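You operate a simulated robot arm through the tools that you are given. There is no shell and no other tool. Be economical: measure what you need, move in short steps, check, and stop when the job is done.

You are at the controls of a simulated two-armed robot. One attempt, no reset.

JOB
Pick up the carton from the top of the steel cabinet with one hand, pass it to the other hand and put it on the top of the side cabinet. Set down upright: carton.

Only the result counts: the job must be done as asked and must still hold three seconds after the hand-in. Knocking over, shifting, dropping, spilling or breaking anything else fails it.

ROBOT AND FRAMES
Two 7-joint arms with two-finger parallel grippers on one trunk, on a base that drives. Base frame: it is fixed to the floor where the robot stands at the start and does not move with it; the origin is under the middle of the robot, x ahead of it, y to its left, z up; the surface under the hand at the start is at about z = 92. Readings come in cm, rad, newtons and seconds.
The left shoulder is at the start at [7.1, 15.9, 109], the right one opposite. With the tool pointing down near the work surface each hand reaches from about 28 to 74 cm from the robot's upright axis, wherever it stands, measured 20 degrees to its own side. Places, roughly: top of the side cabinet [60, 120, 90]. Payload 3.91 kg a hand.
Tool frame (each hand has its own): the origin (TCP) lies between the finger pads and is the grasp point; the fingertips stand 3 cm ahead of it; z points along the fingers, y is the line along which they close. The gripper opens to 11 cm. The fingers are 2 cm wide and 1 cm thick; the gripper's body (4.8 by 11.2 cm) begins 5.5 cm behind the TCP.
Orientation is that of the tool frame in the base frame, as [roll, pitch, yaw] about the fixed x, y, z axes, in that order (R = Rz(yaw) Ry(pitch) Rx(roll)). With the fingers straight down and closing along the base's y, the tool's x points along the base's -x, its y along +y and its z along -z.

CONTROLS
- The arms move only by the tool apply_moves. It takes "left_moves", "right_moves" or both (then of equal length, played together; a hand with none holds still); each is one flat list of numbers, 6 for each row, row after row: the shift along the tool's x, y, z in cm, then the turn, a rotation vector about the tool's x, y, z in rad. In form: [tx, ty, tz, wx, wy, wz, tx, ty, tz, wx, wy, wz, ...]. A call has 1 to 10 rows; each row is the pose to reach, as a shift and turn from the pose commanded when the call began, along the tool's axes at that moment. "left_grip" and "right_grip" are, for a hand that has rows, the closure, from 0 (fully open) to 1 (shut), set as the call begins (left out, the last holds). A row lasts 0.2 s, in which the tool goes at most 5 cm and 0.15 rad; a call with a longer step from one row to the next is refused whole, and so is a gripper value outside its range. A pose out of reach is approached as far as the arm can. The call stops where the force on the tool passes 40 N (or 10 N more than at its start, if that is more) or the arm is blocked; 0.2 s more then pass. Each finger travels about 7.2 cm/s and halts on what it meets, pressing with about 41 N; the grip force reading is that of the motor and also rises with nothing between the fingers. The clock runs only during rows and for 0.2 s after the last one: add rows that repeat a pose to give the fingers time. It gives the time, the measured TCP pose, the force on the tool (base axes), the opening and the grip force at its end, in the units of the frame above (readings bear some noise), with the torque about the TCP (base axes, N m) and any sound that the robot's microphone picked up, and new pictures: "views" is both (left out), scene, wrist or none (wrist: the cameras of the hands that moved).
- Cameras (640 x 400 px; columns grow to the right, rows downward): "scene" is now at [21.39, -6.29, 128.79]; the picture's right is [-0.38, -0.93, -0.02], its down [-0.38, 0.17, -0.91] and it looks along [0.85, -0.33, -0.41] (base axes); focal length 214 px, centre (320, 200). "left" rides on the left gripper at [7.2, -1.7, -10.3] in its tool frame; the picture's right is [0.23, 0.97, 0.00], its down [-0.76, 0.18, -0.62] and it looks along [-0.61, 0.14, 0.78] (tool axes); focal length 222 px, centre (320, 200). "right" rides on the right gripper at [7.2, 1.7, -10.3] in its tool frame; the picture's right is [-0.23, 0.97, 0.00], its down [-0.76, -0.18, -0.62] and it looks along [-0.61, -0.14, 0.78] (tool axes); focal length 222 px, centre (320, 200). There is no depth. A picture from a camera that has moved, and an enlarged one, comes with that camera's place and axes in the base frame and with its lens.
- move_column(by): slides the trunk up (or, below 0, down) by that many cm; the arms and the scene camera ride with it, the base frame stays. It gives what a move gives, with no picture.
- steer(legs): drives the robot by 1 to 6 legs, each [ahead, left, turn to the left] in cm, cm and rad, along the robot's own axes; the way and the turn of a leg run together, so that a leg with both is an arc; at most 150 cm and 3.142 rad a leg. The arms and the cameras ride along, it lands a little off, and it stops where it bumps. It gives what a move gives, and a new picture of the scene camera.
- aim_head(pan, tilt): turns the head with the scene camera to pan (to the left, within 1.396 rad either way) and tilt (down, from -0.506 to 1.204), counted from straight ahead of the robot. It gives what a move gives, and a new picture of the scene camera.
- zoom(camera, box): a new picture of the part [left, top, right, bottom] of that camera's present view, enlarged. No time passes.
- job_done(): hands the job in; it is judged then, once.

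Work in short steps. Places have to be worked out from the pictures, the camera data and where the tool is seen: move nearer, look again, correct. Check each grasp and each placing, and mend what went wrong. You have 120 turns and 260 pictures in all, those below and enlarged ones among them. Open the grippers and draw the arms clear of the work before you hand the job in, unless the task says otherwise; then end with one line.

The tools are called as name(argument=value, ...) on one line, values as JSON. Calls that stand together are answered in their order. apply_moves: Moves the arms, as the interface text tells. Its arguments: {"type":"object","properties":{"left_moves":{"type":"array"},"left_grip":{"type":"number"},"right_moves":{"type":"array"},"right_grip":{"type":"number"},"views":{"type":"string","enum":["both","scene","wrist","none"]}},"required":[]} The other tools are called the same way: move_column (by) slides the trunk up or down; steer (legs) drives the base; aim_head (pan, tilt) turns the head that bears the scene camera; zoom (camera, box) takes an enlarged picture of a part of a camera's view; job_done () hands the job in.

At the start:

```text
time_s: 0.0
left_tool_pos: [46.19, 4.91, 123.48]
left_ee_rot: [3.106, -0.001, 3.124]
left_contact_force: [0.1, 0.4, -0.5]
left_moment: [0.01, -0.03, 0.0]
left_grip_width: 10.99
left_gripper_force: 0.0
right_tool_pos: [34.14, -28.64, 120.4]
right_ee_rot: [3.119, 0.004, 3.139]
right_contact_force: [-0.2, -0.3, 0.0]
right_moment: [0.02, 0.0, 0.02]
right_grip_width: 11.03
right_gripper_force: 0.1
trunk travel left (down, up): [-35.0, 16.4]
robot x, y, heading: [0.19, -0.26, 0.001]
head pan, tilt: [-0.382, 0.421]
```

scene: 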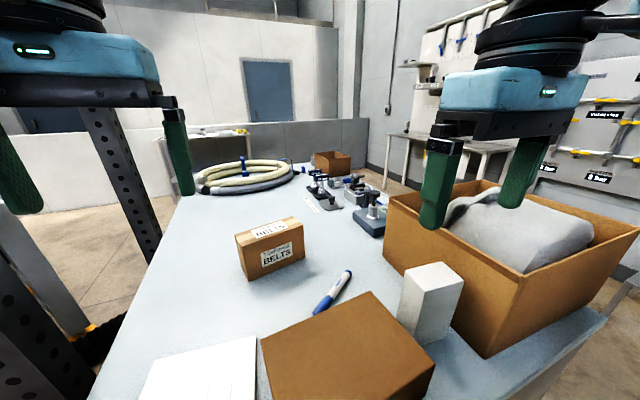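
right: 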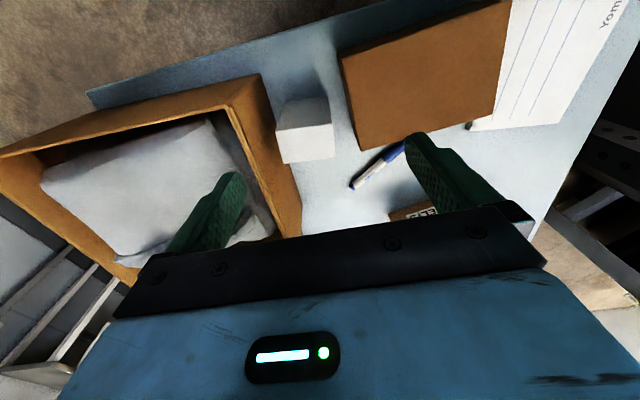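
left: 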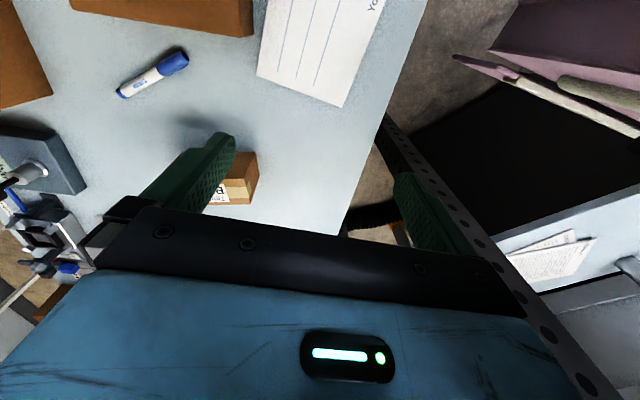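

The scene shows several boxes on the steel cabinet: a BELTS box, a white block, a flat brown box. I zoom in to tell which is the carton.

zoom(camera="scene", box=[200, 180, 480, 400])

aim_head(pan=1.1, tilt=0.4)

```text
1.82 times, centred on (340, 290) of scene
camera zoom: at [21.39, -6.29, 128.79], right [-0.38, -0.93, -0.02], down [-0.38, 0.17, -0.91], along [0.85, -0.33, -0.41], focal length 390 px, centre (284, 36)
```

zoom: 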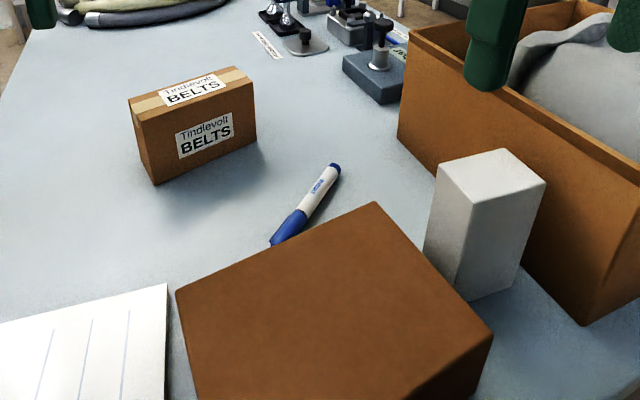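

```text
time_s: 1.6
left_tool_pos: [45.87, 4.69, 123.45]
left_ee_rot: [3.101, 0.001, 3.108]
left_contact_force: [-0.4, 0.4, 0.1]
left_moment: [0.02, 0.0, 0.02]
left_grip_width: 11.01
left_gripper_force: 0.1
right_tool_pos: [34.0, -28.03, 120.67]
right_ee_rot: [3.123, 0.003, 3.14]
right_contact_force: [-0.2, 0.3, 0.2]
right_moment: [-0.01, 0.0, 0.02]
right_grip_width: 10.98
right_gripper_force: 0.0
trunk travel left (down, up): [-35.0, 16.4]
robot x, y, heading: [0.09, -0.06, -0.005]
head pan, tilt: [1.1, 0.4]
camera scene: at [16.95, 5.95, 129.24], right [0.89, -0.46, 0.0], down [-0.17, -0.33, -0.93], along [0.42, 0.83, -0.37], focal length 214 px, centre (320, 200)
```

scene: 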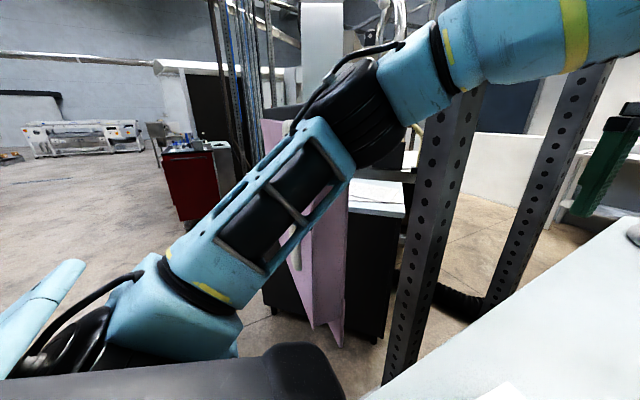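

The BELTS box is the labelled carton. I look at it squarely for its size and pose.

aim_head(pan=-0.05, tilt=0.6)

zoom(camera="left", box=[0, 0, 640, 400])

```text
time_s: 3.0
left_tool_pos: [45.8, 4.73, 123.36]
left_ee_rot: [3.101, 0.0, 3.107]
left_contact_force: [0.7, -0.5, 0.6]
left_moment: [0.0, -0.02, 0.01]
left_grip_width: 10.97
left_gripper_force: 0.1
right_tool_pos: [33.96, -28.15, 120.61]
right_ee_rot: [3.123, 0.005, 3.139]
right_contact_force: [-0.6, -0.6, 0.2]
right_moment: [0.0, 0.01, -0.03]
right_grip_width: 11.02
right_gripper_force: 0.1
trunk travel left (down, up): [-35.0, 16.4]
robot x, y, heading: [-0.11, -0.3, -0.002]
head pan, tilt: [-0.051, 0.6]
camera scene: at [21.55, -2.72, 127.28], right [-0.05, -1.0, -0.02], down [-0.56, 0.04, -0.83], along [0.83, -0.03, -0.56], focal length 214 px, centre (320, 200)
```

scene: 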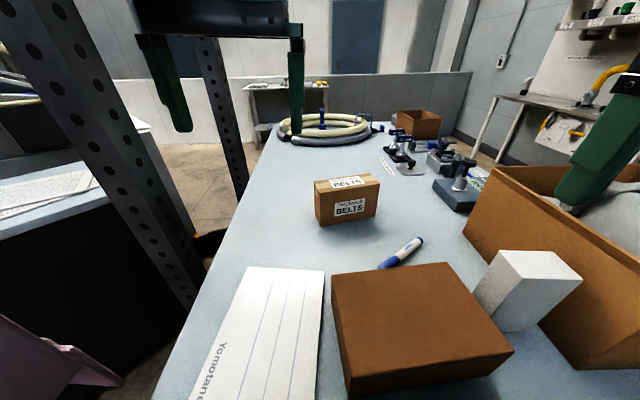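

```text
1.00 times, centred on (320, 200) of left (not enlarged: the box is as wide or as high as the picture)
camera zoom: at [38.42, 2.95, 133.68], right [-0.2, 0.98, 0.04], down [0.77, 0.13, 0.63], along [0.61, 0.15, -0.78], focal length 222 px, centre (320, 200)
```

zoom: 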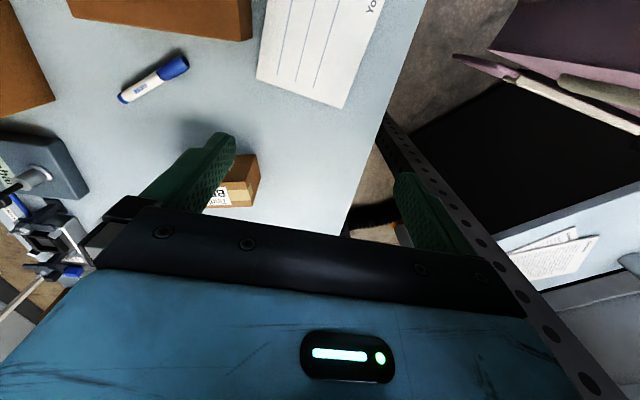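

The carton stands clear on the table, with posts to the left. I zoom for its dimensions.

zoom(camera="scene", box=[280, 150, 420, 240])

```text
4.44 times, centred on (350, 195) of scene
camera zoom: at [21.55, -2.72, 127.28], right [-0.05, -1.0, -0.02], down [-0.56, 0.04, -0.83], along [0.83, -0.03, -0.56], focal length 953 px, centre (187, 222)
```

zoom: 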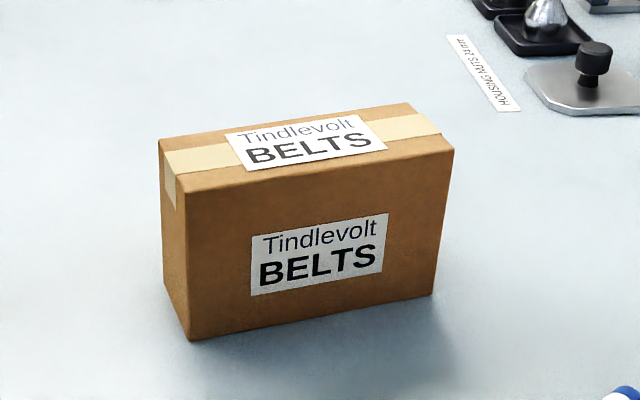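

The carton measures about 14.7 × 5.6 × 10 cm, centred near (66, -11), with its top at z≈102 and turned about 12°. I move the left hand aside and bring the right hand over while yawing it so that it closes across the thin side.

apply_moves(right_moves=[-2.2, 1.2, 0, 0, 0, -0.148, -4.4, 2.4, 0, 0, 0, -0.296, -6.6, 3.6, 0, 0, 0, -0.444, -8.8, 4.8, 0, 0, 0, -0.592, -11, 6, 0, 0, 0, -0.74, -13.2, 7.2, 0, 0, 0, -0.888, -15.4, 8.4, 0, 0, 0, -1.036, -17.6, 9.6, 0, 0, 0, -1.184, -19.8, 10.8, 0, 0, 0, -1.332, -22, 12, 0, 0, 0, -1.48], left_moves=[1, 2.2, 0, 0, 0, 0, 2, 4.4, 0, 0, 0, 0, 3, 6.6, 0, 0, 0, 0, 4, 8.8, 0, 0, 0, 0, 5, 11, 0, 0, 0, 0, 6, 13.2, 0, 0, 0, 0, 7, 15.4, 0, 0, 0, 0, 8, 17.6, 0, 0, 0, 0, 9, 19.8, 0, 0, 0, 0, 10, 22, 0, 0, 0, 0], right_grip=0)

```text
time_s: 4.0
left_tool_pos: [40.77, 4.14, 121.8]
left_ee_rot: [2.992, -0.029, 2.957]
left_contact_force: [1.1, 0.0, 0.0]
left_moment: [0.0, 0.02, 0.03]
left_grip_width: 11.01
left_gripper_force: 0.0
right_tool_pos: [41.95, -26.55, 120.92]
right_ee_rot: [3.126, 0.017, -2.594]
right_contact_force: [-0.6, -0.8, 0.7]
right_moment: [0.05, 0.0, 0.01]
right_grip_width: 11.0
right_gripper_force: 0.0
trunk travel left (down, up): [-35.0, 16.4]
robot x, y, heading: [-0.07, -1.6, -0.016]
head pan, tilt: [-0.051, 0.6]
stopped in row 5 (left hand): the arm was blocked; the commanded pose is now the measured one
camera scene: at [21.47, -5.24, 127.39], right [-0.07, -1.0, -0.02], down [-0.56, 0.06, -0.83], along [0.83, -0.04, -0.56], focal length 214 px, centre (320, 200)
camera right: at [34.84, -29.25, 131.26], right [-0.31, 0.95, 0.02], down [0.74, 0.23, 0.63], along [0.6, 0.21, -0.77], focal length 222 px, centre (320, 200)
camera left: at [33.44, 2.27, 131.93], right [-0.04, 0.99, 0.15], down [0.78, -0.06, 0.62], along [0.62, 0.14, -0.77], focal length 222 px, centre (320, 200)
```

scene: 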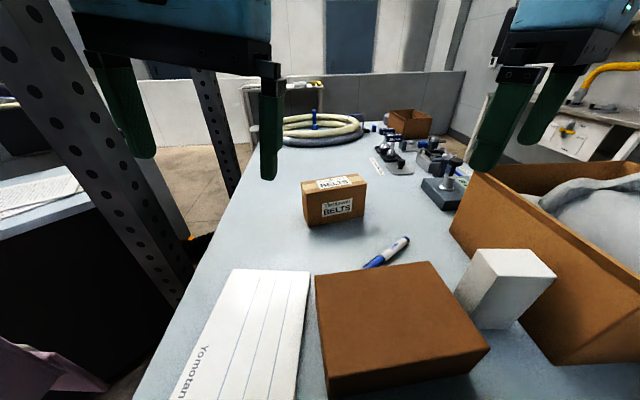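
right: 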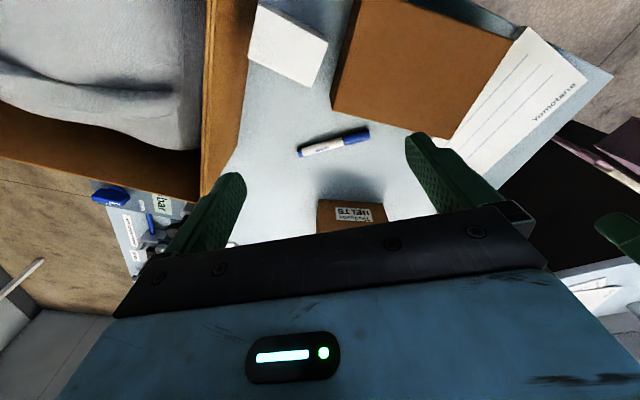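
left: 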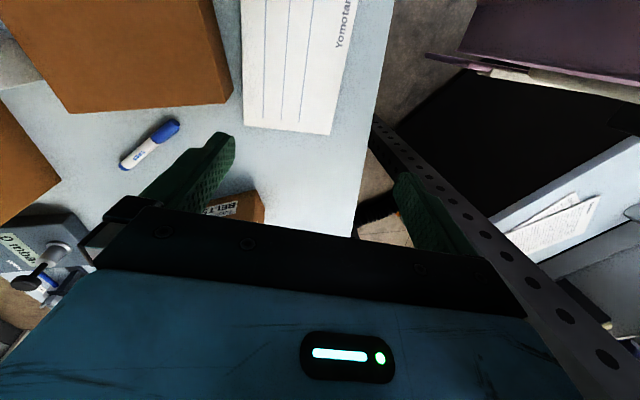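

The left arm was blocked, probably with its elbow on the post to the left. I move the left hand back to its earlier pose to relieve it, and look that way.

apply_moves(left_moves=[-2.4, 0.9, -0.7, 0.055, 0, -0.075, -4.75, 1.7, -1.4, 0.11, 0, -0.14], views="none")

aim_head(pan=0.75, tilt=0.2)

```text
time_s: 4.8
left_tool_pos: [45.21, 4.8, 123.54]
left_ee_rot: [3.093, 0.004, 3.084]
left_contact_force: [-0.3, -0.2, -0.1]
left_moment: [0.02, 0.05, -0.01]
left_grip_width: 11.0
left_gripper_force: 0.0
right_tool_pos: [41.84, -25.85, 120.99]
right_ee_rot: [3.132, 0.014, -2.592]
right_contact_force: [0.4, -1.4, 0.4]
right_moment: [0.05, -0.02, -0.02]
right_grip_width: 11.03
right_gripper_force: 0.1
trunk travel left (down, up): [-35.0, 16.4]
robot x, y, heading: [-0.1, -1.11, -0.015]
head pan, tilt: [-0.051, 0.6]
stopped in row 2 (left hand): the arm was blocked; the commanded pose is now the measured one
```

```text
time_s: 5.9
left_tool_pos: [45.31, 4.78, 123.51]
left_ee_rot: [3.089, -0.001, 3.089]
left_contact_force: [0.1, 0.0, 0.5]
left_moment: [-0.01, -0.05, 0.02]
left_grip_width: 11.0
left_gripper_force: 0.0
right_tool_pos: [42.07, -25.65, 120.95]
right_ee_rot: [3.128, 0.016, -2.591]
right_contact_force: [0.4, 0.1, -0.5]
right_moment: [0.0, -0.02, -0.05]
right_grip_width: 11.0
right_gripper_force: 0.1
trunk travel left (down, up): [-35.0, 16.4]
robot x, y, heading: [0.0, -1.49, -0.016]
head pan, tilt: [0.75, 0.201]
camera scene: at [19.39, 2.29, 131.09], right [0.67, -0.74, -0.01], down [-0.14, -0.12, -0.98], along [0.73, 0.66, -0.18], focal length 214 px, centre (320, 200)
```

scene: 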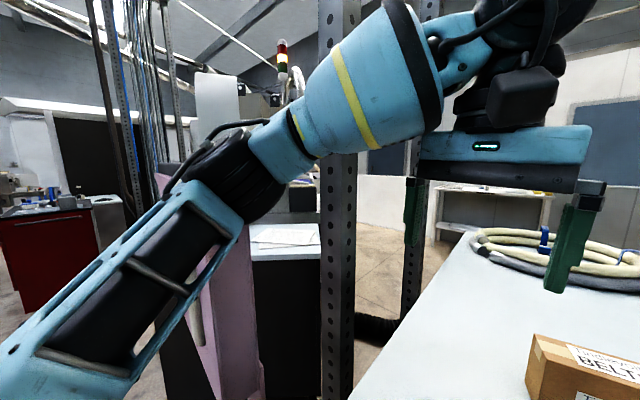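

The left elbow is close to the pink object and the base was pushed about 1 cm right. I drive slightly right and back to clear the elbow.

steer(legs=[[-3, -7, 0]])

aim_head(pan=1.3, tilt=0.6)

```text
time_s: 7.2
left_tool_pos: [43.16, 0.82, 123.15]
left_ee_rot: [3.12, -0.008, 3.101]
left_contact_force: [-0.3, -0.1, -0.1]
left_moment: [0.07, -0.01, 0.04]
left_grip_width: 11.01
left_gripper_force: 0.0
right_tool_pos: [39.59, -30.37, 121.1]
right_ee_rot: [3.14, 0.001, -2.592]
right_contact_force: [-0.3, -0.7, 0.4]
right_moment: [0.0, -0.03, -0.01]
right_grip_width: 11.0
right_gripper_force: 0.1
trunk travel left (down, up): [-35.0, 16.4]
robot x, y, heading: [-2.98, -8.37, -0.017]
head pan, tilt: [0.75, 0.201]
camera scene: at [17.0, -2.2, 130.9], right [0.67, -0.74, 0.0], down [-0.15, -0.13, -0.98], along [0.73, 0.66, -0.2], focal length 214 px, centre (320, 200)
```

scene: 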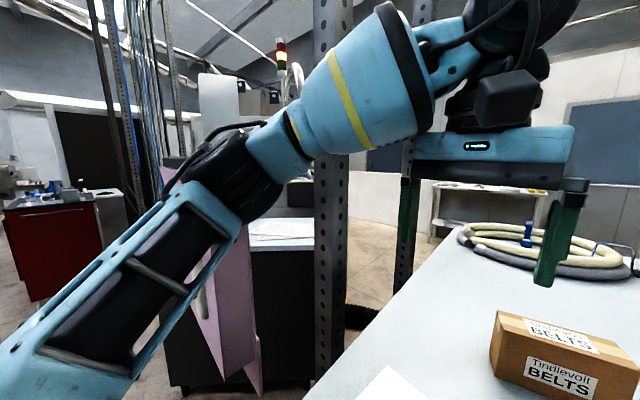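

```text
time_s: 8.2
left_tool_pos: [43.09, 0.95, 123.13]
left_ee_rot: [3.118, -0.008, 3.102]
left_contact_force: [0.4, 0.0, -0.6]
left_moment: [0.02, 0.01, 0.0]
left_grip_width: 11.0
left_gripper_force: 0.0
right_tool_pos: [39.55, -30.38, 121.14]
right_ee_rot: [3.141, 0.001, -2.591]
right_contact_force: [-0.2, 0.4, 0.4]
right_moment: [-0.03, -0.01, 0.0]
right_grip_width: 11.01
right_gripper_force: 0.1
trunk travel left (down, up): [-35.0, 16.4]
robot x, y, heading: [-3.09, -8.03, -0.019]
head pan, tilt: [1.3, 0.6]
camera scene: at [12.6, 0.1, 127.22], right [0.96, -0.28, 0.0], down [-0.16, -0.54, -0.83], along [0.23, 0.79, -0.56], focal length 214 px, centre (320, 200)
```

scene: 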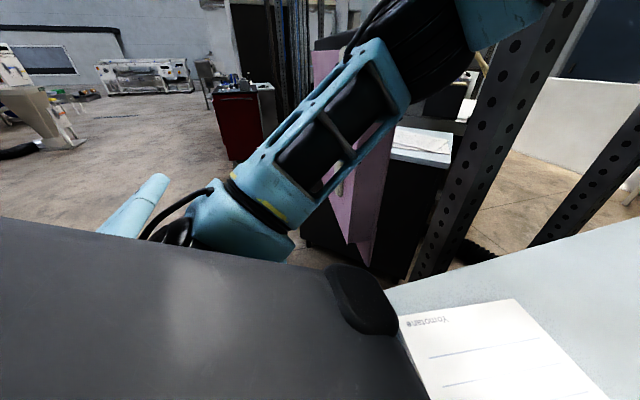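

The elbow is free now. I carry on with the right hand to a hover pose just before the carton and finish the yaw.

apply_moves(right_moves=[-2.9, 0, 0, 0, 0, -0.137, -5.8, 0.1, 0, 0, 0, -0.273, -8.7, 0.1, 0, 0, 0, -0.41, -11.6, 0.2, 0, 0, 0, -0.547, -14.5, 0.2, 0, 0, 0, -0.683, -17.4, 0.3, 0, 0, 0, -0.82, -20.3, 0.3, 0, 0, 0, -0.957, -23.2, 0.4, 0, 0, 0, -1.093, -26.1, 0.4, 0, 0, 0, -1.23, -26.1, 0.4, 0, 0, 0, -1.23], views="wrist")

aim_head(pan=-0.05, tilt=0.5)

```text
time_s: 10.3
left_tool_pos: [43.14, 0.88, 122.99]
left_ee_rot: [3.12, -0.009, 3.101]
left_contact_force: [-0.1, 0.6, -0.5]
left_moment: [0.0, 0.01, 0.0]
left_grip_width: 10.98
left_gripper_force: 0.0
right_tool_pos: [49.58, -29.74, 116.4]
right_ee_rot: [-3.14, 0.0, -1.361]
right_contact_force: [1.1, 1.1, -0.1]
right_moment: [-0.03, 0.0, -0.01]
right_grip_width: 10.99
right_gripper_force: 0.1
right hand out of reach, approached as far as the arm can: row 2, 3, 4, 5, 6, 7, 8, 9, 10
trunk travel left (down, up): [-35.0, 16.4]
robot x, y, heading: [-3.15, -7.76, -0.012]
head pan, tilt: [1.3, 0.6]
camera right: at [49.42, -37.38, 126.86], right [-1.0, 0.02, 0.0], down [0.01, 0.78, 0.62], along [0.01, 0.62, -0.78], focal length 222 px, centre (320, 200)
```

right: 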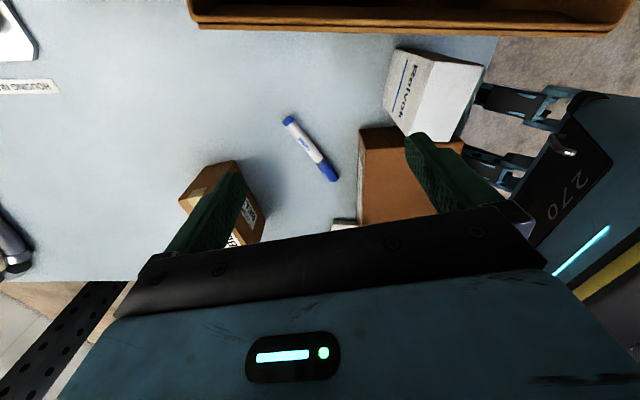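

```text
time_s: 11.8
left_tool_pos: [43.14, 0.97, 123.09]
left_ee_rot: [3.12, -0.008, 3.101]
left_contact_force: [-0.2, -0.2, -0.1]
left_moment: [0.0, -0.02, -0.01]
left_grip_width: 11.0
left_gripper_force: 0.1
right_tool_pos: [49.63, -29.81, 116.51]
right_ee_rot: [-3.14, 0.0, -1.362]
right_contact_force: [-0.1, -0.7, -0.3]
right_moment: [0.01, 0.0, -0.02]
right_grip_width: 10.99
right_gripper_force: 0.0
trunk travel left (down, up): [-35.0, 16.4]
robot x, y, heading: [-3.26, -8.21, -0.013]
head pan, tilt: [-0.051, 0.499]
camera scene: at [19.19, -8.96, 128.13], right [-0.06, -1.0, 0.0], down [-0.48, 0.03, -0.88], along [0.88, -0.06, -0.48], focal length 214 px, centre (320, 200)
```

scene: 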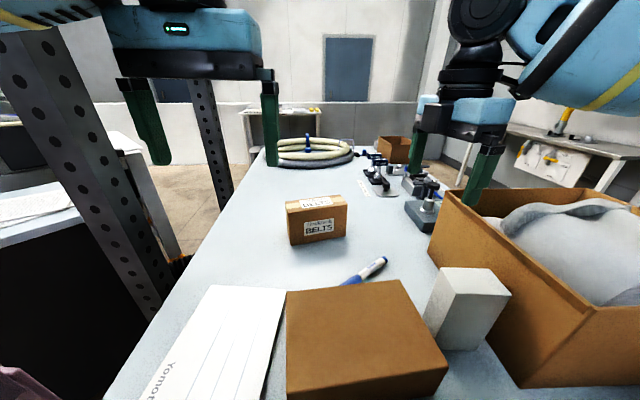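

That hover is beyond the right arm's reach. Raising the trunk brings the wrist level with the shoulder, so I raise it 12 cm and go 3 cm ahead, back to the start x.

move_column(by=12)

steer(legs=[[3, 0, 0]])

```text
time_s: 13.3
left_tool_pos: [43.23, 0.87, 134.92]
left_ee_rot: [3.118, -0.012, 3.103]
left_contact_force: [0.1, -0.1, 0.0]
left_moment: [-0.01, 0.06, -0.01]
left_grip_width: 10.98
left_gripper_force: 0.0
right_tool_pos: [43.37, -29.78, 138.88]
right_ee_rot: [-2.932, -0.048, -1.367]
right_contact_force: [1.0, 0.0, 0.3]
right_moment: [0.04, 0.01, -0.02]
right_grip_width: 11.0
right_gripper_force: 0.1
trunk travel left (down, up): [-47.0, 4.4]
robot x, y, heading: [-2.72, -7.88, -0.014]
head pan, tilt: [-0.051, 0.499]
```

```text
time_s: 14.2
left_tool_pos: [45.66, 0.91, 135.41]
left_ee_rot: [3.119, -0.004, 3.098]
left_contact_force: [-0.3, -0.7, -0.2]
left_moment: [0.0, -0.06, 0.0]
left_grip_width: 11.0
left_gripper_force: 0.0
right_tool_pos: [45.74, -29.76, 139.2]
right_ee_rot: [-2.925, -0.049, -1.368]
right_contact_force: [-0.2, 0.4, 0.8]
right_moment: [0.0, -0.07, 0.01]
right_grip_width: 11.0
right_gripper_force: 0.0
trunk travel left (down, up): [-47.0, 4.4]
robot x, y, heading: [0.17, -8.04, -0.011]
head pan, tilt: [-0.051, 0.499]
camera scene: at [15.07, -8.91, 142.19], right [-0.07, -1.0, 0.0], down [-0.47, 0.03, -0.88], along [0.88, -0.06, -0.48], focal length 214 px, centre (320, 200)
```

scene: 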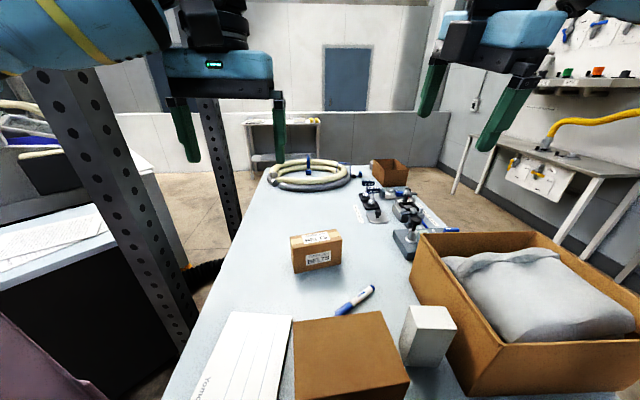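

Both hands are now high and clear. I move the right hand halfway toward the carton to see how it follows.

apply_moves(right_moves=[-1.5, -1.6, 3.4, -0.05, 0, 0, -3, -3.2, 6.9, -0.1, 0, 0, -4.5, -4.8, 10.3, -0.15, 0, 0, -5.9, -6.45, 13.7, -0.2, 0, 0, -5.9, -6.45, 13.7, -0.2, 0, 0], views="scene")

```text
time_s: 15.4
left_tool_pos: [45.82, 0.84, 135.19]
left_ee_rot: [3.119, -0.008, 3.101]
left_contact_force: [0.0, 0.5, 0.6]
left_moment: [-0.01, 0.0, -0.04]
left_grip_width: 11.0
left_gripper_force: 0.0
right_tool_pos: [49.25, -28.61, 125.49]
right_ee_rot: [-3.13, -0.046, -1.369]
right_contact_force: [-0.3, 0.6, -0.2]
right_moment: [-0.01, -0.01, 0.01]
right_grip_width: 11.01
right_gripper_force: 0.0
right hand out of reach, approached as far as the arm can: row 1, 2, 3, 4, 5
trunk travel left (down, up): [-47.0, 4.4]
robot x, y, heading: [-0.02, -7.86, -0.015]
head pan, tilt: [-0.051, 0.499]
camera scene: at [15.44, -8.9, 142.11], right [-0.07, -1.0, 0.0], down [-0.48, 0.03, -0.88], along [0.88, -0.06, -0.48], focal length 214 px, centre (320, 200)
```

scene: 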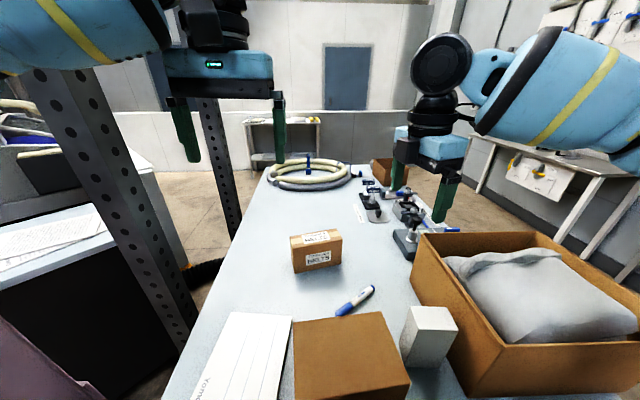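

That yaw direction runs into the wrist's limit rather than the distance. I turn the right hand the other way, which gives the same closing line.

apply_moves(right_moves=[-0.1, 0.5, 0, 0, 0, 0.148, -0.2, 1, 0, 0, 0, 0.296, -0.3, 1.5, 0, 0, 0, 0.444, -0.4, 2, 0, 0, 0, 0.592, -0.5, 2.5, 0, 0, 0, 0.74, -0.6, 3, 0, 0, 0, 0.888, -0.7, 3.5, 0, 0, 0, 1.036, -0.8, 4, 0, 0, 0, 1.184, -0.9, 4.5, 0, 0, 0, 1.332, -1, 5, 0, 0, 0, 1.48], views="none")

```text
time_s: 17.6
left_tool_pos: [45.9, 0.92, 135.22]
left_ee_rot: [3.119, -0.009, 3.101]
left_contact_force: [0.2, 0.6, 0.2]
left_moment: [0.0, 0.01, -0.01]
left_grip_width: 11.0
left_gripper_force: 0.1
right_tool_pos: [44.32, -28.43, 125.25]
right_ee_rot: [-3.092, 0.009, -2.849]
right_contact_force: [0.1, -0.2, -0.9]
right_moment: [0.01, -0.03, -0.03]
right_grip_width: 11.0
right_gripper_force: 0.0
trunk travel left (down, up): [-47.0, 4.4]
robot x, y, heading: [-0.05, -8.64, -0.011]
head pan, tilt: [-0.051, 0.499]
```

Good. I keep turning and go forward.

apply_moves(right_moves=[-1.5, 0.4, 0.3, 0, 0, 0.148, -3, 0.8, 0.6, 0, 0, 0.296, -4.4, 1.2, 0.9, 0, 0, 0.444, -5.9, 1.6, 1.2, 0, 0, 0.592, -7.4, 2, 1.5, 0, 0, 0.74, -8.8, 2.4, 1.8, 0, 0, 0.888, -10.3, 2.7, 2.1, 0, 0, 1.036, -11.8, 3.1, 2.4, 0, 0, 1.184, -13.2, 3.5, 2.7, 0, 0, 1.332, -14.7, 3.9, 3, 0, 0, 1.48], views="none")

```text
time_s: 19.8
left_tool_pos: [45.89, 0.92, 135.19]
left_ee_rot: [3.12, -0.009, 3.098]
left_contact_force: [-0.6, 0.3, -0.1]
left_moment: [0.0, 0.04, 0.0]
left_grip_width: 11.0
left_gripper_force: 0.1
right_tool_pos: [50.87, -28.73, 122.21]
right_ee_rot: [3.135, 0.048, 1.955]
right_contact_force: [0.1, 0.0, -0.8]
right_moment: [0.01, 0.0, 0.0]
right_grip_width: 11.01
right_gripper_force: 0.1
right hand out of reach, approached as far as the arm can: row 3, 4, 5, 6, 7, 8, 9, 10
trunk travel left (down, up): [-47.0, 4.4]
robot x, y, heading: [0.01, -8.12, -0.014]
head pan, tilt: [-0.051, 0.499]
```

The right arm cannot come inward past its shoulder line. Before repositioning the base I test the left arm's reach ahead, which also draws its elbow in.

apply_moves(left_moves=[-2, 0, 1, 0, 0, 0, -4, 0, 2, 0, 0, 0, -6, 0, 4, 0, 0, 0, -8, 0, 6, 0, 0, 0, -10, 0, 8, 0, 0, 0, -12, 0, 10, 0, 0, 0, -14, 0, 12, 0, 0, 0, -16, 0, 14, 0, 0, 0, -16, 0, 14, 0, 0, 0], views="scene")

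```text
time_s: 21.8
left_tool_pos: [61.73, 0.66, 121.19]
left_ee_rot: [3.119, -0.005, 3.098]
left_contact_force: [-0.5, 0.8, 0.5]
left_moment: [-0.02, 0.0, -0.02]
left_grip_width: 11.0
left_gripper_force: 0.2
right_tool_pos: [50.94, -28.82, 122.16]
right_ee_rot: [3.139, 0.049, 1.956]
right_contact_force: [0.4, -0.1, -0.6]
right_moment: [0.01, -0.02, 0.01]
right_grip_width: 10.98
right_gripper_force: 0.0
trunk travel left (down, up): [-47.0, 4.4]
robot x, y, heading: [-0.22, -8.14, -0.017]
head pan, tilt: [-0.051, 0.499]
camera scene: at [15.46, -8.88, 142.11], right [-0.07, -1.0, 0.0], down [-0.48, 0.03, -0.88], along [0.88, -0.06, -0.48], focal length 214 px, centre (320, 200)
```

scene: 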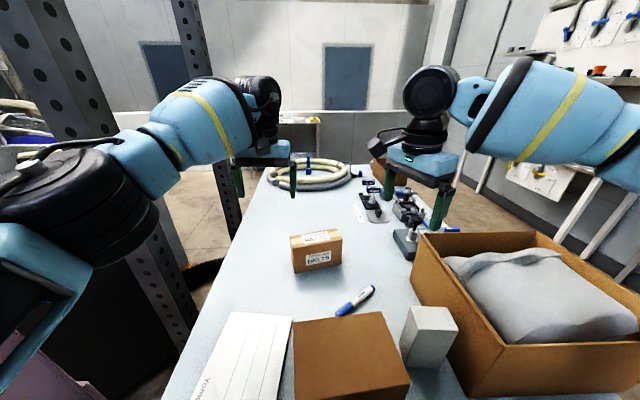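

The left arm reaches well. I yaw the left hand to the carton's closing line.

apply_moves(left_moves=[0, 0, 0, 0, 0, 0.132, 0, 0, 0, 0, 0, 0.264, 0, 0, 0, 0, 0, 0.396, 0, 0, 0, 0, 0, 0.528, 0, 0, 0, 0, 0, 0.66, 0, 0, 0, 0, 0, 0.792, 0, 0, 0, 0, 0, 0.924, 0, 0, 0, 0, 0, 1.056, 0, 0, 0, 0, 0, 1.188, 0, 0, 0, 0, 0, 1.32], views="scene")

```text
time_s: 24.0
left_tool_pos: [40.96, 0.47, 117.19]
left_ee_rot: [3.134, -0.036, 1.819]
left_contact_force: [-1.7, 0.1, 0.9]
left_moment: [-0.03, -0.12, 0.0]
left_grip_width: 11.0
left_gripper_force: 0.0
left hand out of reach, approached as far as the arm can: row 4, 5, 6, 7, 8, 9, 10
right_tool_pos: [50.81, -30.98, 121.8]
right_ee_rot: [3.132, 0.036, 1.951]
right_contact_force: [0.0, 0.2, -1.3]
right_moment: [-0.02, -0.03, -0.02]
right_grip_width: 10.99
right_gripper_force: 0.2
trunk travel left (down, up): [-47.0, 4.4]
robot x, y, heading: [-0.55, -8.26, -0.015]
head pan, tilt: [-0.051, 0.499]
camera scene: at [15.29, -11.04, 142.06], right [-0.07, -1.0, -0.01], down [-0.48, 0.05, -0.88], along [0.88, -0.06, -0.48], focal length 214 px, centre (320, 200)
```

scene: 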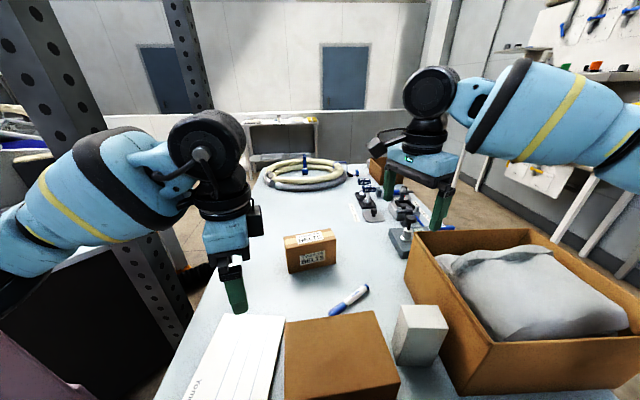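

The left elbow swung wide with that yaw and seems to press on something. I undo it, turning back while moving the hand forward again.

apply_moves(left_moves=[-0.4, 1.5, -0.4, 0, 0, -0.13, -0.8, 3, -0.8, 0, 0, -0.26, -1.2, 4.5, -1.2, 0, 0, -0.39, -1.6, 6, -1.6, 0, 0, -0.52, -2, 7.5, -2, 0, 0, -0.65, -2.4, 9, -2.4, 0, 0, -0.78, -2.8, 10.5, -2.8, 0, 0, -0.91, -3.2, 12, -3.2, 0, 0, -1.04, -3.6, 13.5, -3.6, 0, 0, -1.17, -3.8, 15, -4, 0, 0, -1.3], right_moves=[0, 0, 0, 0, 0, 0, 0, 0, 0, 0, 0, 0, 0, 0, 0, 0, 0, 0, 0, 0, 0, 0, 0, 0, 0, 0, 0, 0, 0, 0, 0, 0, 0, 0, 0, 0, 0, 0, 0, 0, 0, 0, 0, 0, 0, 0, 0, 0, 0, 0, 0, 0, 0, 0, 0, 0, 0, 0, 0, 0], views="scene")

```text
time_s: 26.2
left_tool_pos: [56.11, 2.06, 121.2]
left_ee_rot: [3.119, -0.009, 3.081]
left_contact_force: [0.2, 0.6, -0.6]
left_moment: [0.0, 0.02, 0.0]
left_grip_width: 11.01
left_gripper_force: 0.1
right_tool_pos: [50.92, -28.82, 122.13]
right_ee_rot: [3.137, 0.049, 1.956]
right_contact_force: [0.1, 1.4, 1.1]
right_moment: [-0.01, -0.01, -0.02]
right_grip_width: 11.02
right_gripper_force: 0.0
trunk travel left (down, up): [-47.0, 4.4]
robot x, y, heading: [-0.46, -8.16, -0.016]
head pan, tilt: [-0.051, 0.499]
camera scene: at [15.51, -8.92, 142.1], right [-0.07, -1.0, 0.0], down [-0.48, 0.03, -0.88], along [0.88, -0.06, -0.48], focal length 214 px, centre (320, 200)
```

scene: 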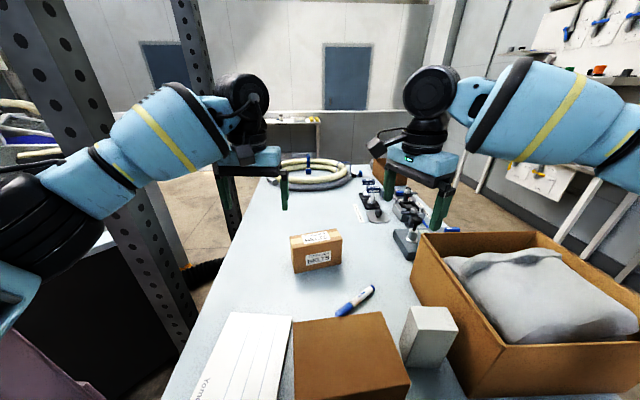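

Recovered. I now try the left hand's other yaw direction.

apply_moves(left_moves=[0, 0, 0, 0, 0, -0.148, 0, 0, 0, 0, 0, -0.296, 0, 0, 0, 0, 0, -0.444, 0, 0, 0, 0, 0, -0.592, 0, 0, 0, 0, 0, -0.74, 0, 0, 0, 0, 0, -0.888, 0, 0, 0, 0, 0, -1.036, 0, 0, 0, 0, 0, -1.184, 0, 0, 0, 0, 0, -1.332, 0, 0, 0, 0, 0, -1.48], views="scene")

```text
time_s: 28.4
left_tool_pos: [56.19, 2.23, 121.18]
left_ee_rot: [3.131, 0.022, -1.723]
left_contact_force: [-0.8, -1.2, -0.6]
left_moment: [-0.02, 0.0, 0.0]
left_grip_width: 11.02
left_gripper_force: 0.1
right_tool_pos: [50.97, -28.93, 122.18]
right_ee_rot: [3.139, 0.049, 1.957]
right_contact_force: [0.2, -1.0, -0.6]
right_moment: [0.03, 0.0, 0.0]
right_grip_width: 10.98
right_gripper_force: 0.1
trunk travel left (down, up): [-47.0, 4.4]
robot x, y, heading: [0.04, -8.23, -0.019]
head pan, tilt: [-0.051, 0.499]
camera scene: at [15.5, -8.92, 142.1], right [-0.07, -1.0, 0.0], down [-0.48, 0.03, -0.88], along [0.88, -0.06, -0.48], focal length 214 px, centre (320, 200)
```

scene: 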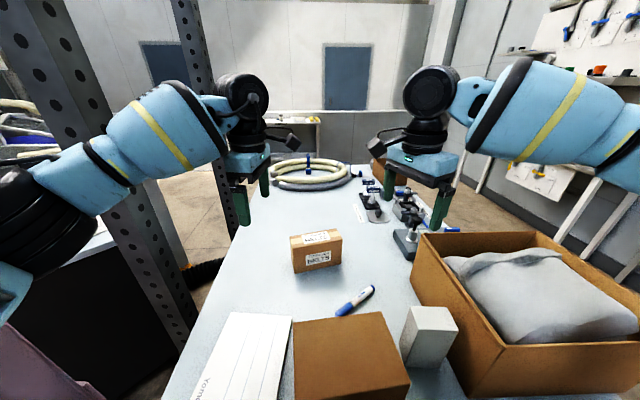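

That direction works with the elbow staying put. I move the left hand above the carton with the final yaw, while the right hand makes room.

apply_moves(left_moves=[1.6, -1.6, 1, 0, 0, -0.06, 3.2, -3.2, 2, 0, 0, -0.12, 4.8, -4.8, 3, 0, 0, -0.18, 6.4, -6.4, 4, 0, 0, -0.24, 8, -8, 5, 0, 0, -0.3, 9.7, -9.6, 6, 0, 0, -0.36, 9.7, -9.6, 6, 0, 0, -0.36], right_moves=[-2.2, -2.2, 0, 0, 0, 0, -4.5, -4.5, 0, 0, 0, 0, -6.8, -7.1, 0, 0, 0, 0, -6.8, -7.1, 0, 0, 0, 0, -6.8, -7.1, 0, 0, 0, 0, -6.8, -7.1, 0, 0, 0, 0, -6.8, -7.1, 0, 0, 0, 0])

```text
time_s: 30.0
left_tool_pos: [61.44, -7.3, 113.97]
left_ee_rot: [3.14, 0.026, -1.361]
left_contact_force: [1.2, -0.2, 0.3]
left_moment: [-0.02, -0.03, -0.04]
left_grip_width: 10.98
left_gripper_force: 0.0
left hand out of reach, approached as far as the arm can: row 5, 6, 7
right_tool_pos: [46.44, -37.95, 122.71]
right_ee_rot: [3.138, 0.051, 1.957]
right_contact_force: [-0.4, -1.3, -0.2]
right_moment: [0.03, 0.0, -0.02]
right_grip_width: 11.01
right_gripper_force: 0.0
trunk travel left (down, up): [-47.0, 4.4]
robot x, y, heading: [-0.07, -8.1, -0.013]
head pan, tilt: [-0.051, 0.499]
camera scene: at [15.49, -8.95, 142.1], right [-0.07, -1.0, 0.0], down [-0.48, 0.03, -0.88], along [0.88, -0.06, -0.48], focal length 214 px, centre (320, 200)
camera right: at [45.13, -30.32, 132.69], right [0.99, 0.16, 0.01], down [0.11, -0.74, 0.66], along [0.11, -0.65, -0.75], focal length 222 px, centre (320, 200)
camera left: at [64.66, -14.23, 124.2], right [-0.91, -0.42, 0.0], down [-0.33, 0.69, 0.64], along [-0.27, 0.58, -0.77], focal length 222 px, centre (320, 200)
```

scene: 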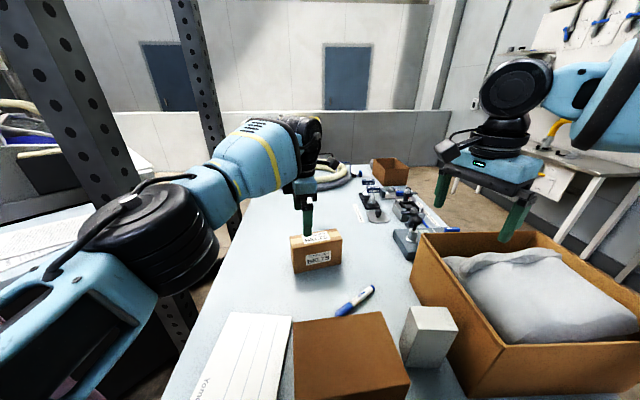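
right: 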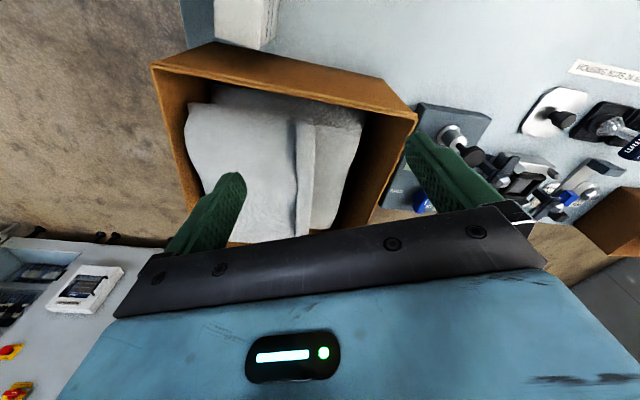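
left: 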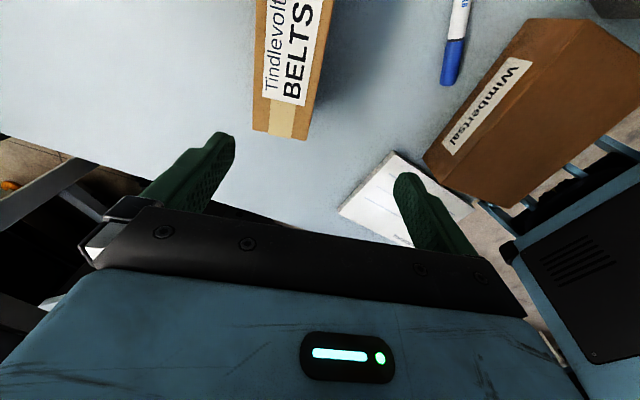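

The left arm is nearly over the carton but short by about 4 cm. I drive 8 cm right so the shoulder lines up better.

steer(legs=[[0, -8, 0]])

```text
time_s: 31.4
left_tool_pos: [61.38, -15.48, 114.09]
left_ee_rot: [3.14, 0.022, -1.365]
left_contact_force: [0.5, -0.8, 0.6]
left_moment: [0.01, 0.03, 0.01]
left_grip_width: 11.0
left_gripper_force: 0.0
right_tool_pos: [46.48, -46.03, 122.65]
right_ee_rot: [3.138, 0.049, 1.957]
right_contact_force: [-0.3, -0.4, 0.2]
right_moment: [0.03, 0.0, -0.02]
right_grip_width: 11.01
right_gripper_force: 0.1
trunk travel left (down, up): [-47.0, 4.4]
robot x, y, heading: [-0.26, -16.34, -0.013]
head pan, tilt: [-0.051, 0.499]
camera scene: at [15.38, -17.01, 142.1], right [-0.07, -1.0, 0.0], down [-0.48, 0.03, -0.88], along [0.88, -0.06, -0.48], focal length 214 px, centre (320, 200)
```

scene: 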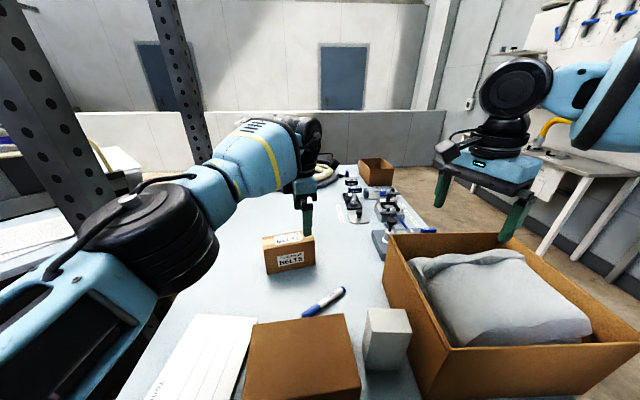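

Now I tilt the left hand outward by 0.45 rad and bring it to the pre-grasp above the carton's left half.

apply_moves(left_moves=[-2.8, -1.4, 0.5, 0, 0.12, 0, -5.5, -2.8, 1, 0, 0.24, 0, -8.3, -4.2, 2, 0, 0.36, 0, -11, -5.7, 3, 0, 0.45, 0, -11, -5.7, 3, 0, 0.45, 0])

```text
time_s: 32.6
left_tool_pos: [64.53, -3.52, 111.19]
left_ee_rot: [3.139, -0.426, -1.362]
left_contact_force: [-0.2, -0.6, -0.9]
left_moment: [0.02, -0.02, -0.02]
left_grip_width: 11.01
left_gripper_force: 0.1
right_tool_pos: [46.3, -46.21, 122.65]
right_ee_rot: [3.136, 0.05, 1.956]
right_contact_force: [-0.4, 0.6, 0.1]
right_moment: [0.0, 0.05, -0.03]
right_grip_width: 11.02
right_gripper_force: 0.2
trunk travel left (down, up): [-47.0, 4.4]
robot x, y, heading: [-0.1, -16.32, -0.014]
head pan, tilt: [-0.051, 0.499]
camera scene: at [15.35, -17.15, 142.1], right [-0.07, -1.0, 0.0], down [-0.48, 0.03, -0.88], along [0.88, -0.06, -0.48], focal length 214 px, centre (320, 200)
camera left: at [66.69, -5.42, 123.64], right [-0.91, -0.4, 0.1], down [-0.37, 0.89, 0.25], along [-0.19, 0.19, -0.96], focal length 222 px, centre (320, 200)
```

scene: 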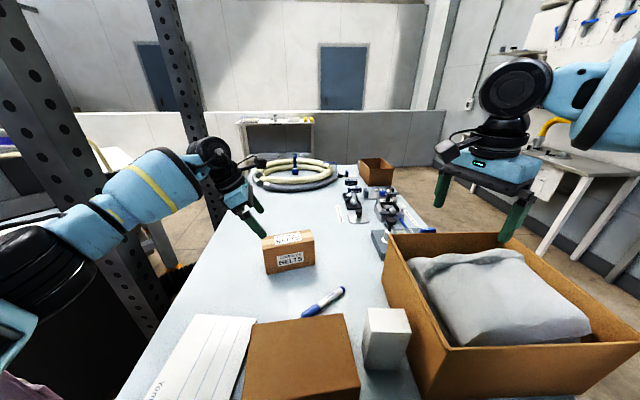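
left: 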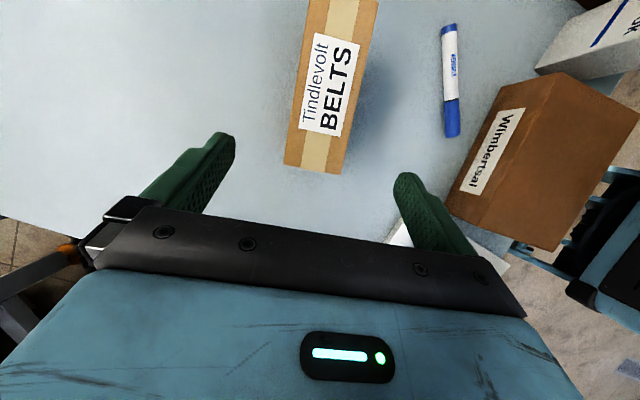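

The wrist view puts the carton's left end at (64.5, -3.8), matching my estimate. I lower along the tool to the grasp.

apply_moves(left_moves=[-0.2, 0, 2.6, 0, 0, 0, -0.4, 0, 5.2, 0, 0, 0, -0.7, 0, 7.8, 0, 0, 0, -0.9, 0, 10.4, 0, 0, 0, -1.1, 0, 12.9, 0, 0, 0, -1.1, 0, 12.9, 0, 0, 0])

```text
time_s: 34.0
left_tool_pos: [65.76, -7.66, 99.13]
left_ee_rot: [3.141, -0.427, -1.363]
left_contact_force: [0.1, 0.7, 0.3]
left_moment: [0.0, 0.0, 0.02]
left_grip_width: 11.0
left_gripper_force: 0.0
right_tool_pos: [46.29, -45.96, 122.7]
right_ee_rot: [3.14, 0.049, 1.956]
right_contact_force: [0.6, -0.1, -0.3]
right_moment: [0.01, 0.01, -0.01]
right_grip_width: 11.0
right_gripper_force: 0.1
trunk travel left (down, up): [-47.0, 4.4]
robot x, y, heading: [-0.48, -16.3, -0.016]
head pan, tilt: [-0.051, 0.499]
camera scene: at [15.35, -17.02, 142.1], right [-0.07, -1.0, 0.0], down [-0.48, 0.03, -0.88], along [0.88, -0.06, -0.48], focal length 214 px, centre (320, 200)
camera left: at [67.73, -9.51, 111.49], right [-0.91, -0.4, 0.1], down [-0.37, 0.89, 0.25], along [-0.19, 0.19, -0.96], focal length 222 px, centre (320, 200)
```

scene: 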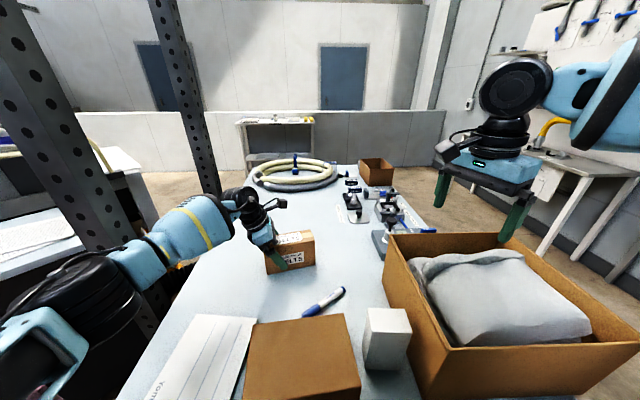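
left: 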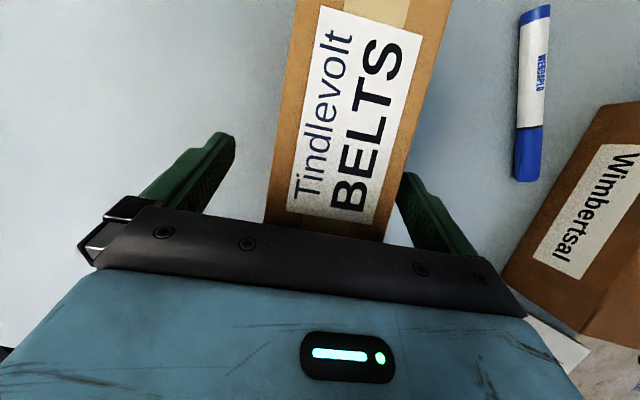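

The carton is between the fingers. I close the left grip.

apply_moves(left_moves=[0, 0, 0, 0, 0, 0, 0, 0, 0, 0, 0, 0, 0, 0, 0, 0, 0, 0, 0, 0, 0, 0, 0, 0, 0, 0, 0, 0, 0, 0], left_grip=1, views="wrist")

```text
time_s: 35.2
left_tool_pos: [65.62, -7.67, 99.04]
left_ee_rot: [3.138, -0.426, -1.363]
left_contact_force: [-0.4, 0.2, 0.3]
left_moment: [-0.07, 0.11, -0.15]
left_grip_width: 5.78
left_gripper_force: 41.4
right_tool_pos: [46.36, -46.09, 122.65]
right_ee_rot: [3.137, 0.048, 1.957]
right_contact_force: [-0.2, 0.5, -0.3]
right_moment: [0.02, 0.03, 0.01]
right_grip_width: 11.01
right_gripper_force: 0.1
trunk travel left (down, up): [-47.0, 4.4]
robot x, y, heading: [-1.01, -16.33, -0.014]
head pan, tilt: [-0.051, 0.499]
camera left: at [67.75, -9.51, 111.49], right [-0.91, -0.4, 0.1], down [-0.37, 0.89, 0.25], along [-0.19, 0.19, -0.96], focal length 222 px, centre (320, 200)
```

left: 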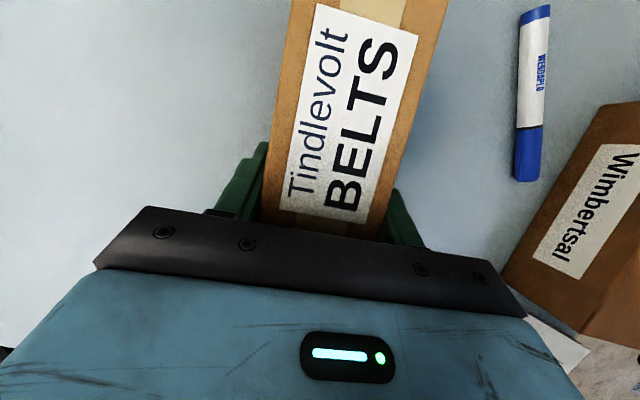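

Gripped at 5.8 cm. I lift straight up.

apply_moves(left_moves=[0.4, 0, -0.9, 0, 0, 0, 1, 0, -2.2, 0, 0, 0, 2, 0, -4.4, 0, 0, 0, 3.2, 0, -7, 0, 0, 0, 4.5, 0, -9.9, 0, 0, 0, 5.8, 0, -12.7, 0, 0, 0, 5.8, 0, -12.7, 0, 0, 0])

```text
time_s: 36.8
left_tool_pos: [65.63, -7.77, 113.1]
left_ee_rot: [3.139, -0.427, -1.361]
left_contact_force: [0.2, 0.9, -5.0]
left_moment: [0.17, 0.02, 0.02]
left_grip_width: 5.79
left_gripper_force: 40.6
right_tool_pos: [46.55, -46.11, 122.6]
right_ee_rot: [3.139, 0.048, 1.955]
right_contact_force: [0.6, 0.2, -0.1]
right_moment: [-0.05, -0.04, 0.03]
right_grip_width: 11.01
right_gripper_force: 0.1
trunk travel left (down, up): [-47.0, 4.4]
robot x, y, heading: [-0.46, -16.07, -0.019]
head pan, tilt: [-0.051, 0.499]
camera scene: at [15.46, -17.01, 142.08], right [-0.07, -1.0, 0.0], down [-0.48, 0.03, -0.88], along [0.88, -0.06, -0.48], focal length 214 px, centre (320, 200)
camera left: at [67.8, -9.55, 125.55], right [-0.91, -0.4, 0.1], down [-0.37, 0.89, 0.25], along [-0.19, 0.19, -0.96], focal length 222 px, centre (320, 200)
```

scene: 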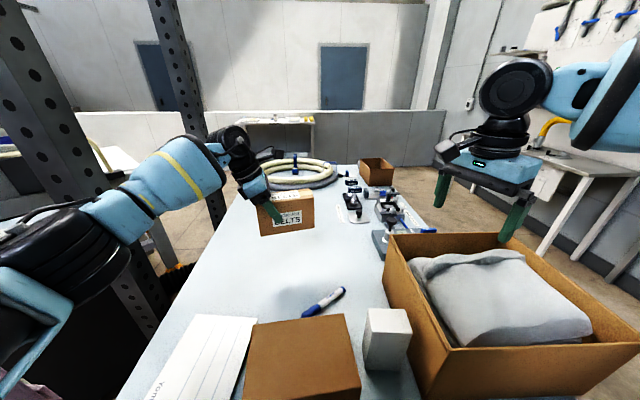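
left: 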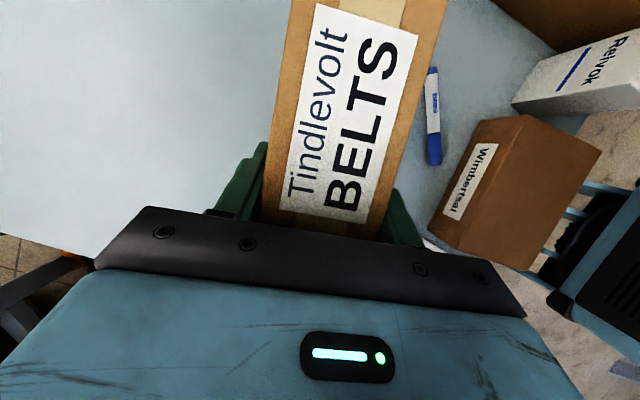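

The carton (about 0.5 kg) is held without slipping. I bring it in toward the middle and start turning the right hand to the matching closing line.

apply_moves(left_moves=[0.9, 2.75, -0.9, 0, 0, 0, 1.8, 5.5, -1.8, 0, 0, 0, 2.7, 8.25, -2.6, 0, 0, 0, 3.7, 11, -3.5, 0, 0, 0, 4.6, 13.75, -4.3, 0, 0, 0, 5.5, 16.5, -5.2, 0, 0, 0, 5.5, 16.5, -5.2, 0, 0, 0], right_moves=[0, 0, -1, 0, 0, 0.03, 1, 1.2, -2, 0, 0, 0.06, 2, 2.4, -3, 0, 0, 0.09, 3, 3.6, -4, 0, 0, 0.12, 4, 4.8, -5, 0, 0, 0.15, 5.6, 6.7, -5.7, 0, 0, 0.177, 5.6, 6.7, -5.7, 0, 0, 0.177], views="scene")

```text
time_s: 38.4
left_tool_pos: [49.95, -13.89, 120.08]
left_ee_rot: [3.139, -0.427, -1.362]
left_contact_force: [-0.9, 0.0, -4.4]
left_moment: [0.14, -0.01, 0.04]
left_grip_width: 5.78
left_gripper_force: 41.4
right_tool_pos: [49.68, -38.75, 127.88]
right_ee_rot: [3.131, 0.05, 1.777]
right_contact_force: [0.1, -0.3, 0.0]
right_moment: [-0.01, -0.01, -0.02]
right_grip_width: 11.02
right_gripper_force: 0.1
right hand out of reach, approached as far as the arm can: row 6, 7
trunk travel left (down, up): [-47.0, 4.4]
robot x, y, heading: [-0.2, -16.45, -0.014]
head pan, tilt: [-0.051, 0.499]
camera scene: at [15.36, -17.03, 142.1], right [-0.07, -1.0, 0.0], down [-0.48, 0.03, -0.88], along [0.88, -0.06, -0.48], focal length 214 px, centre (320, 200)
```

scene: 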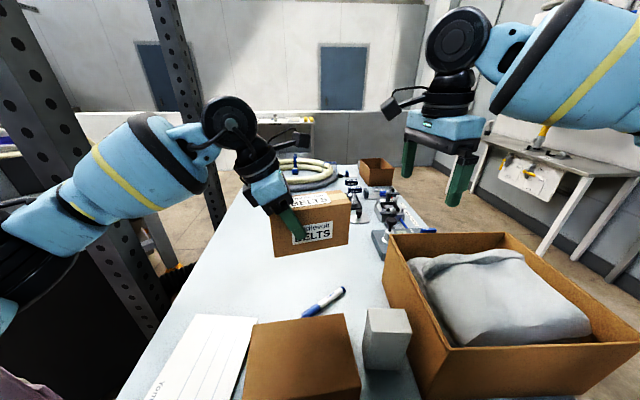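

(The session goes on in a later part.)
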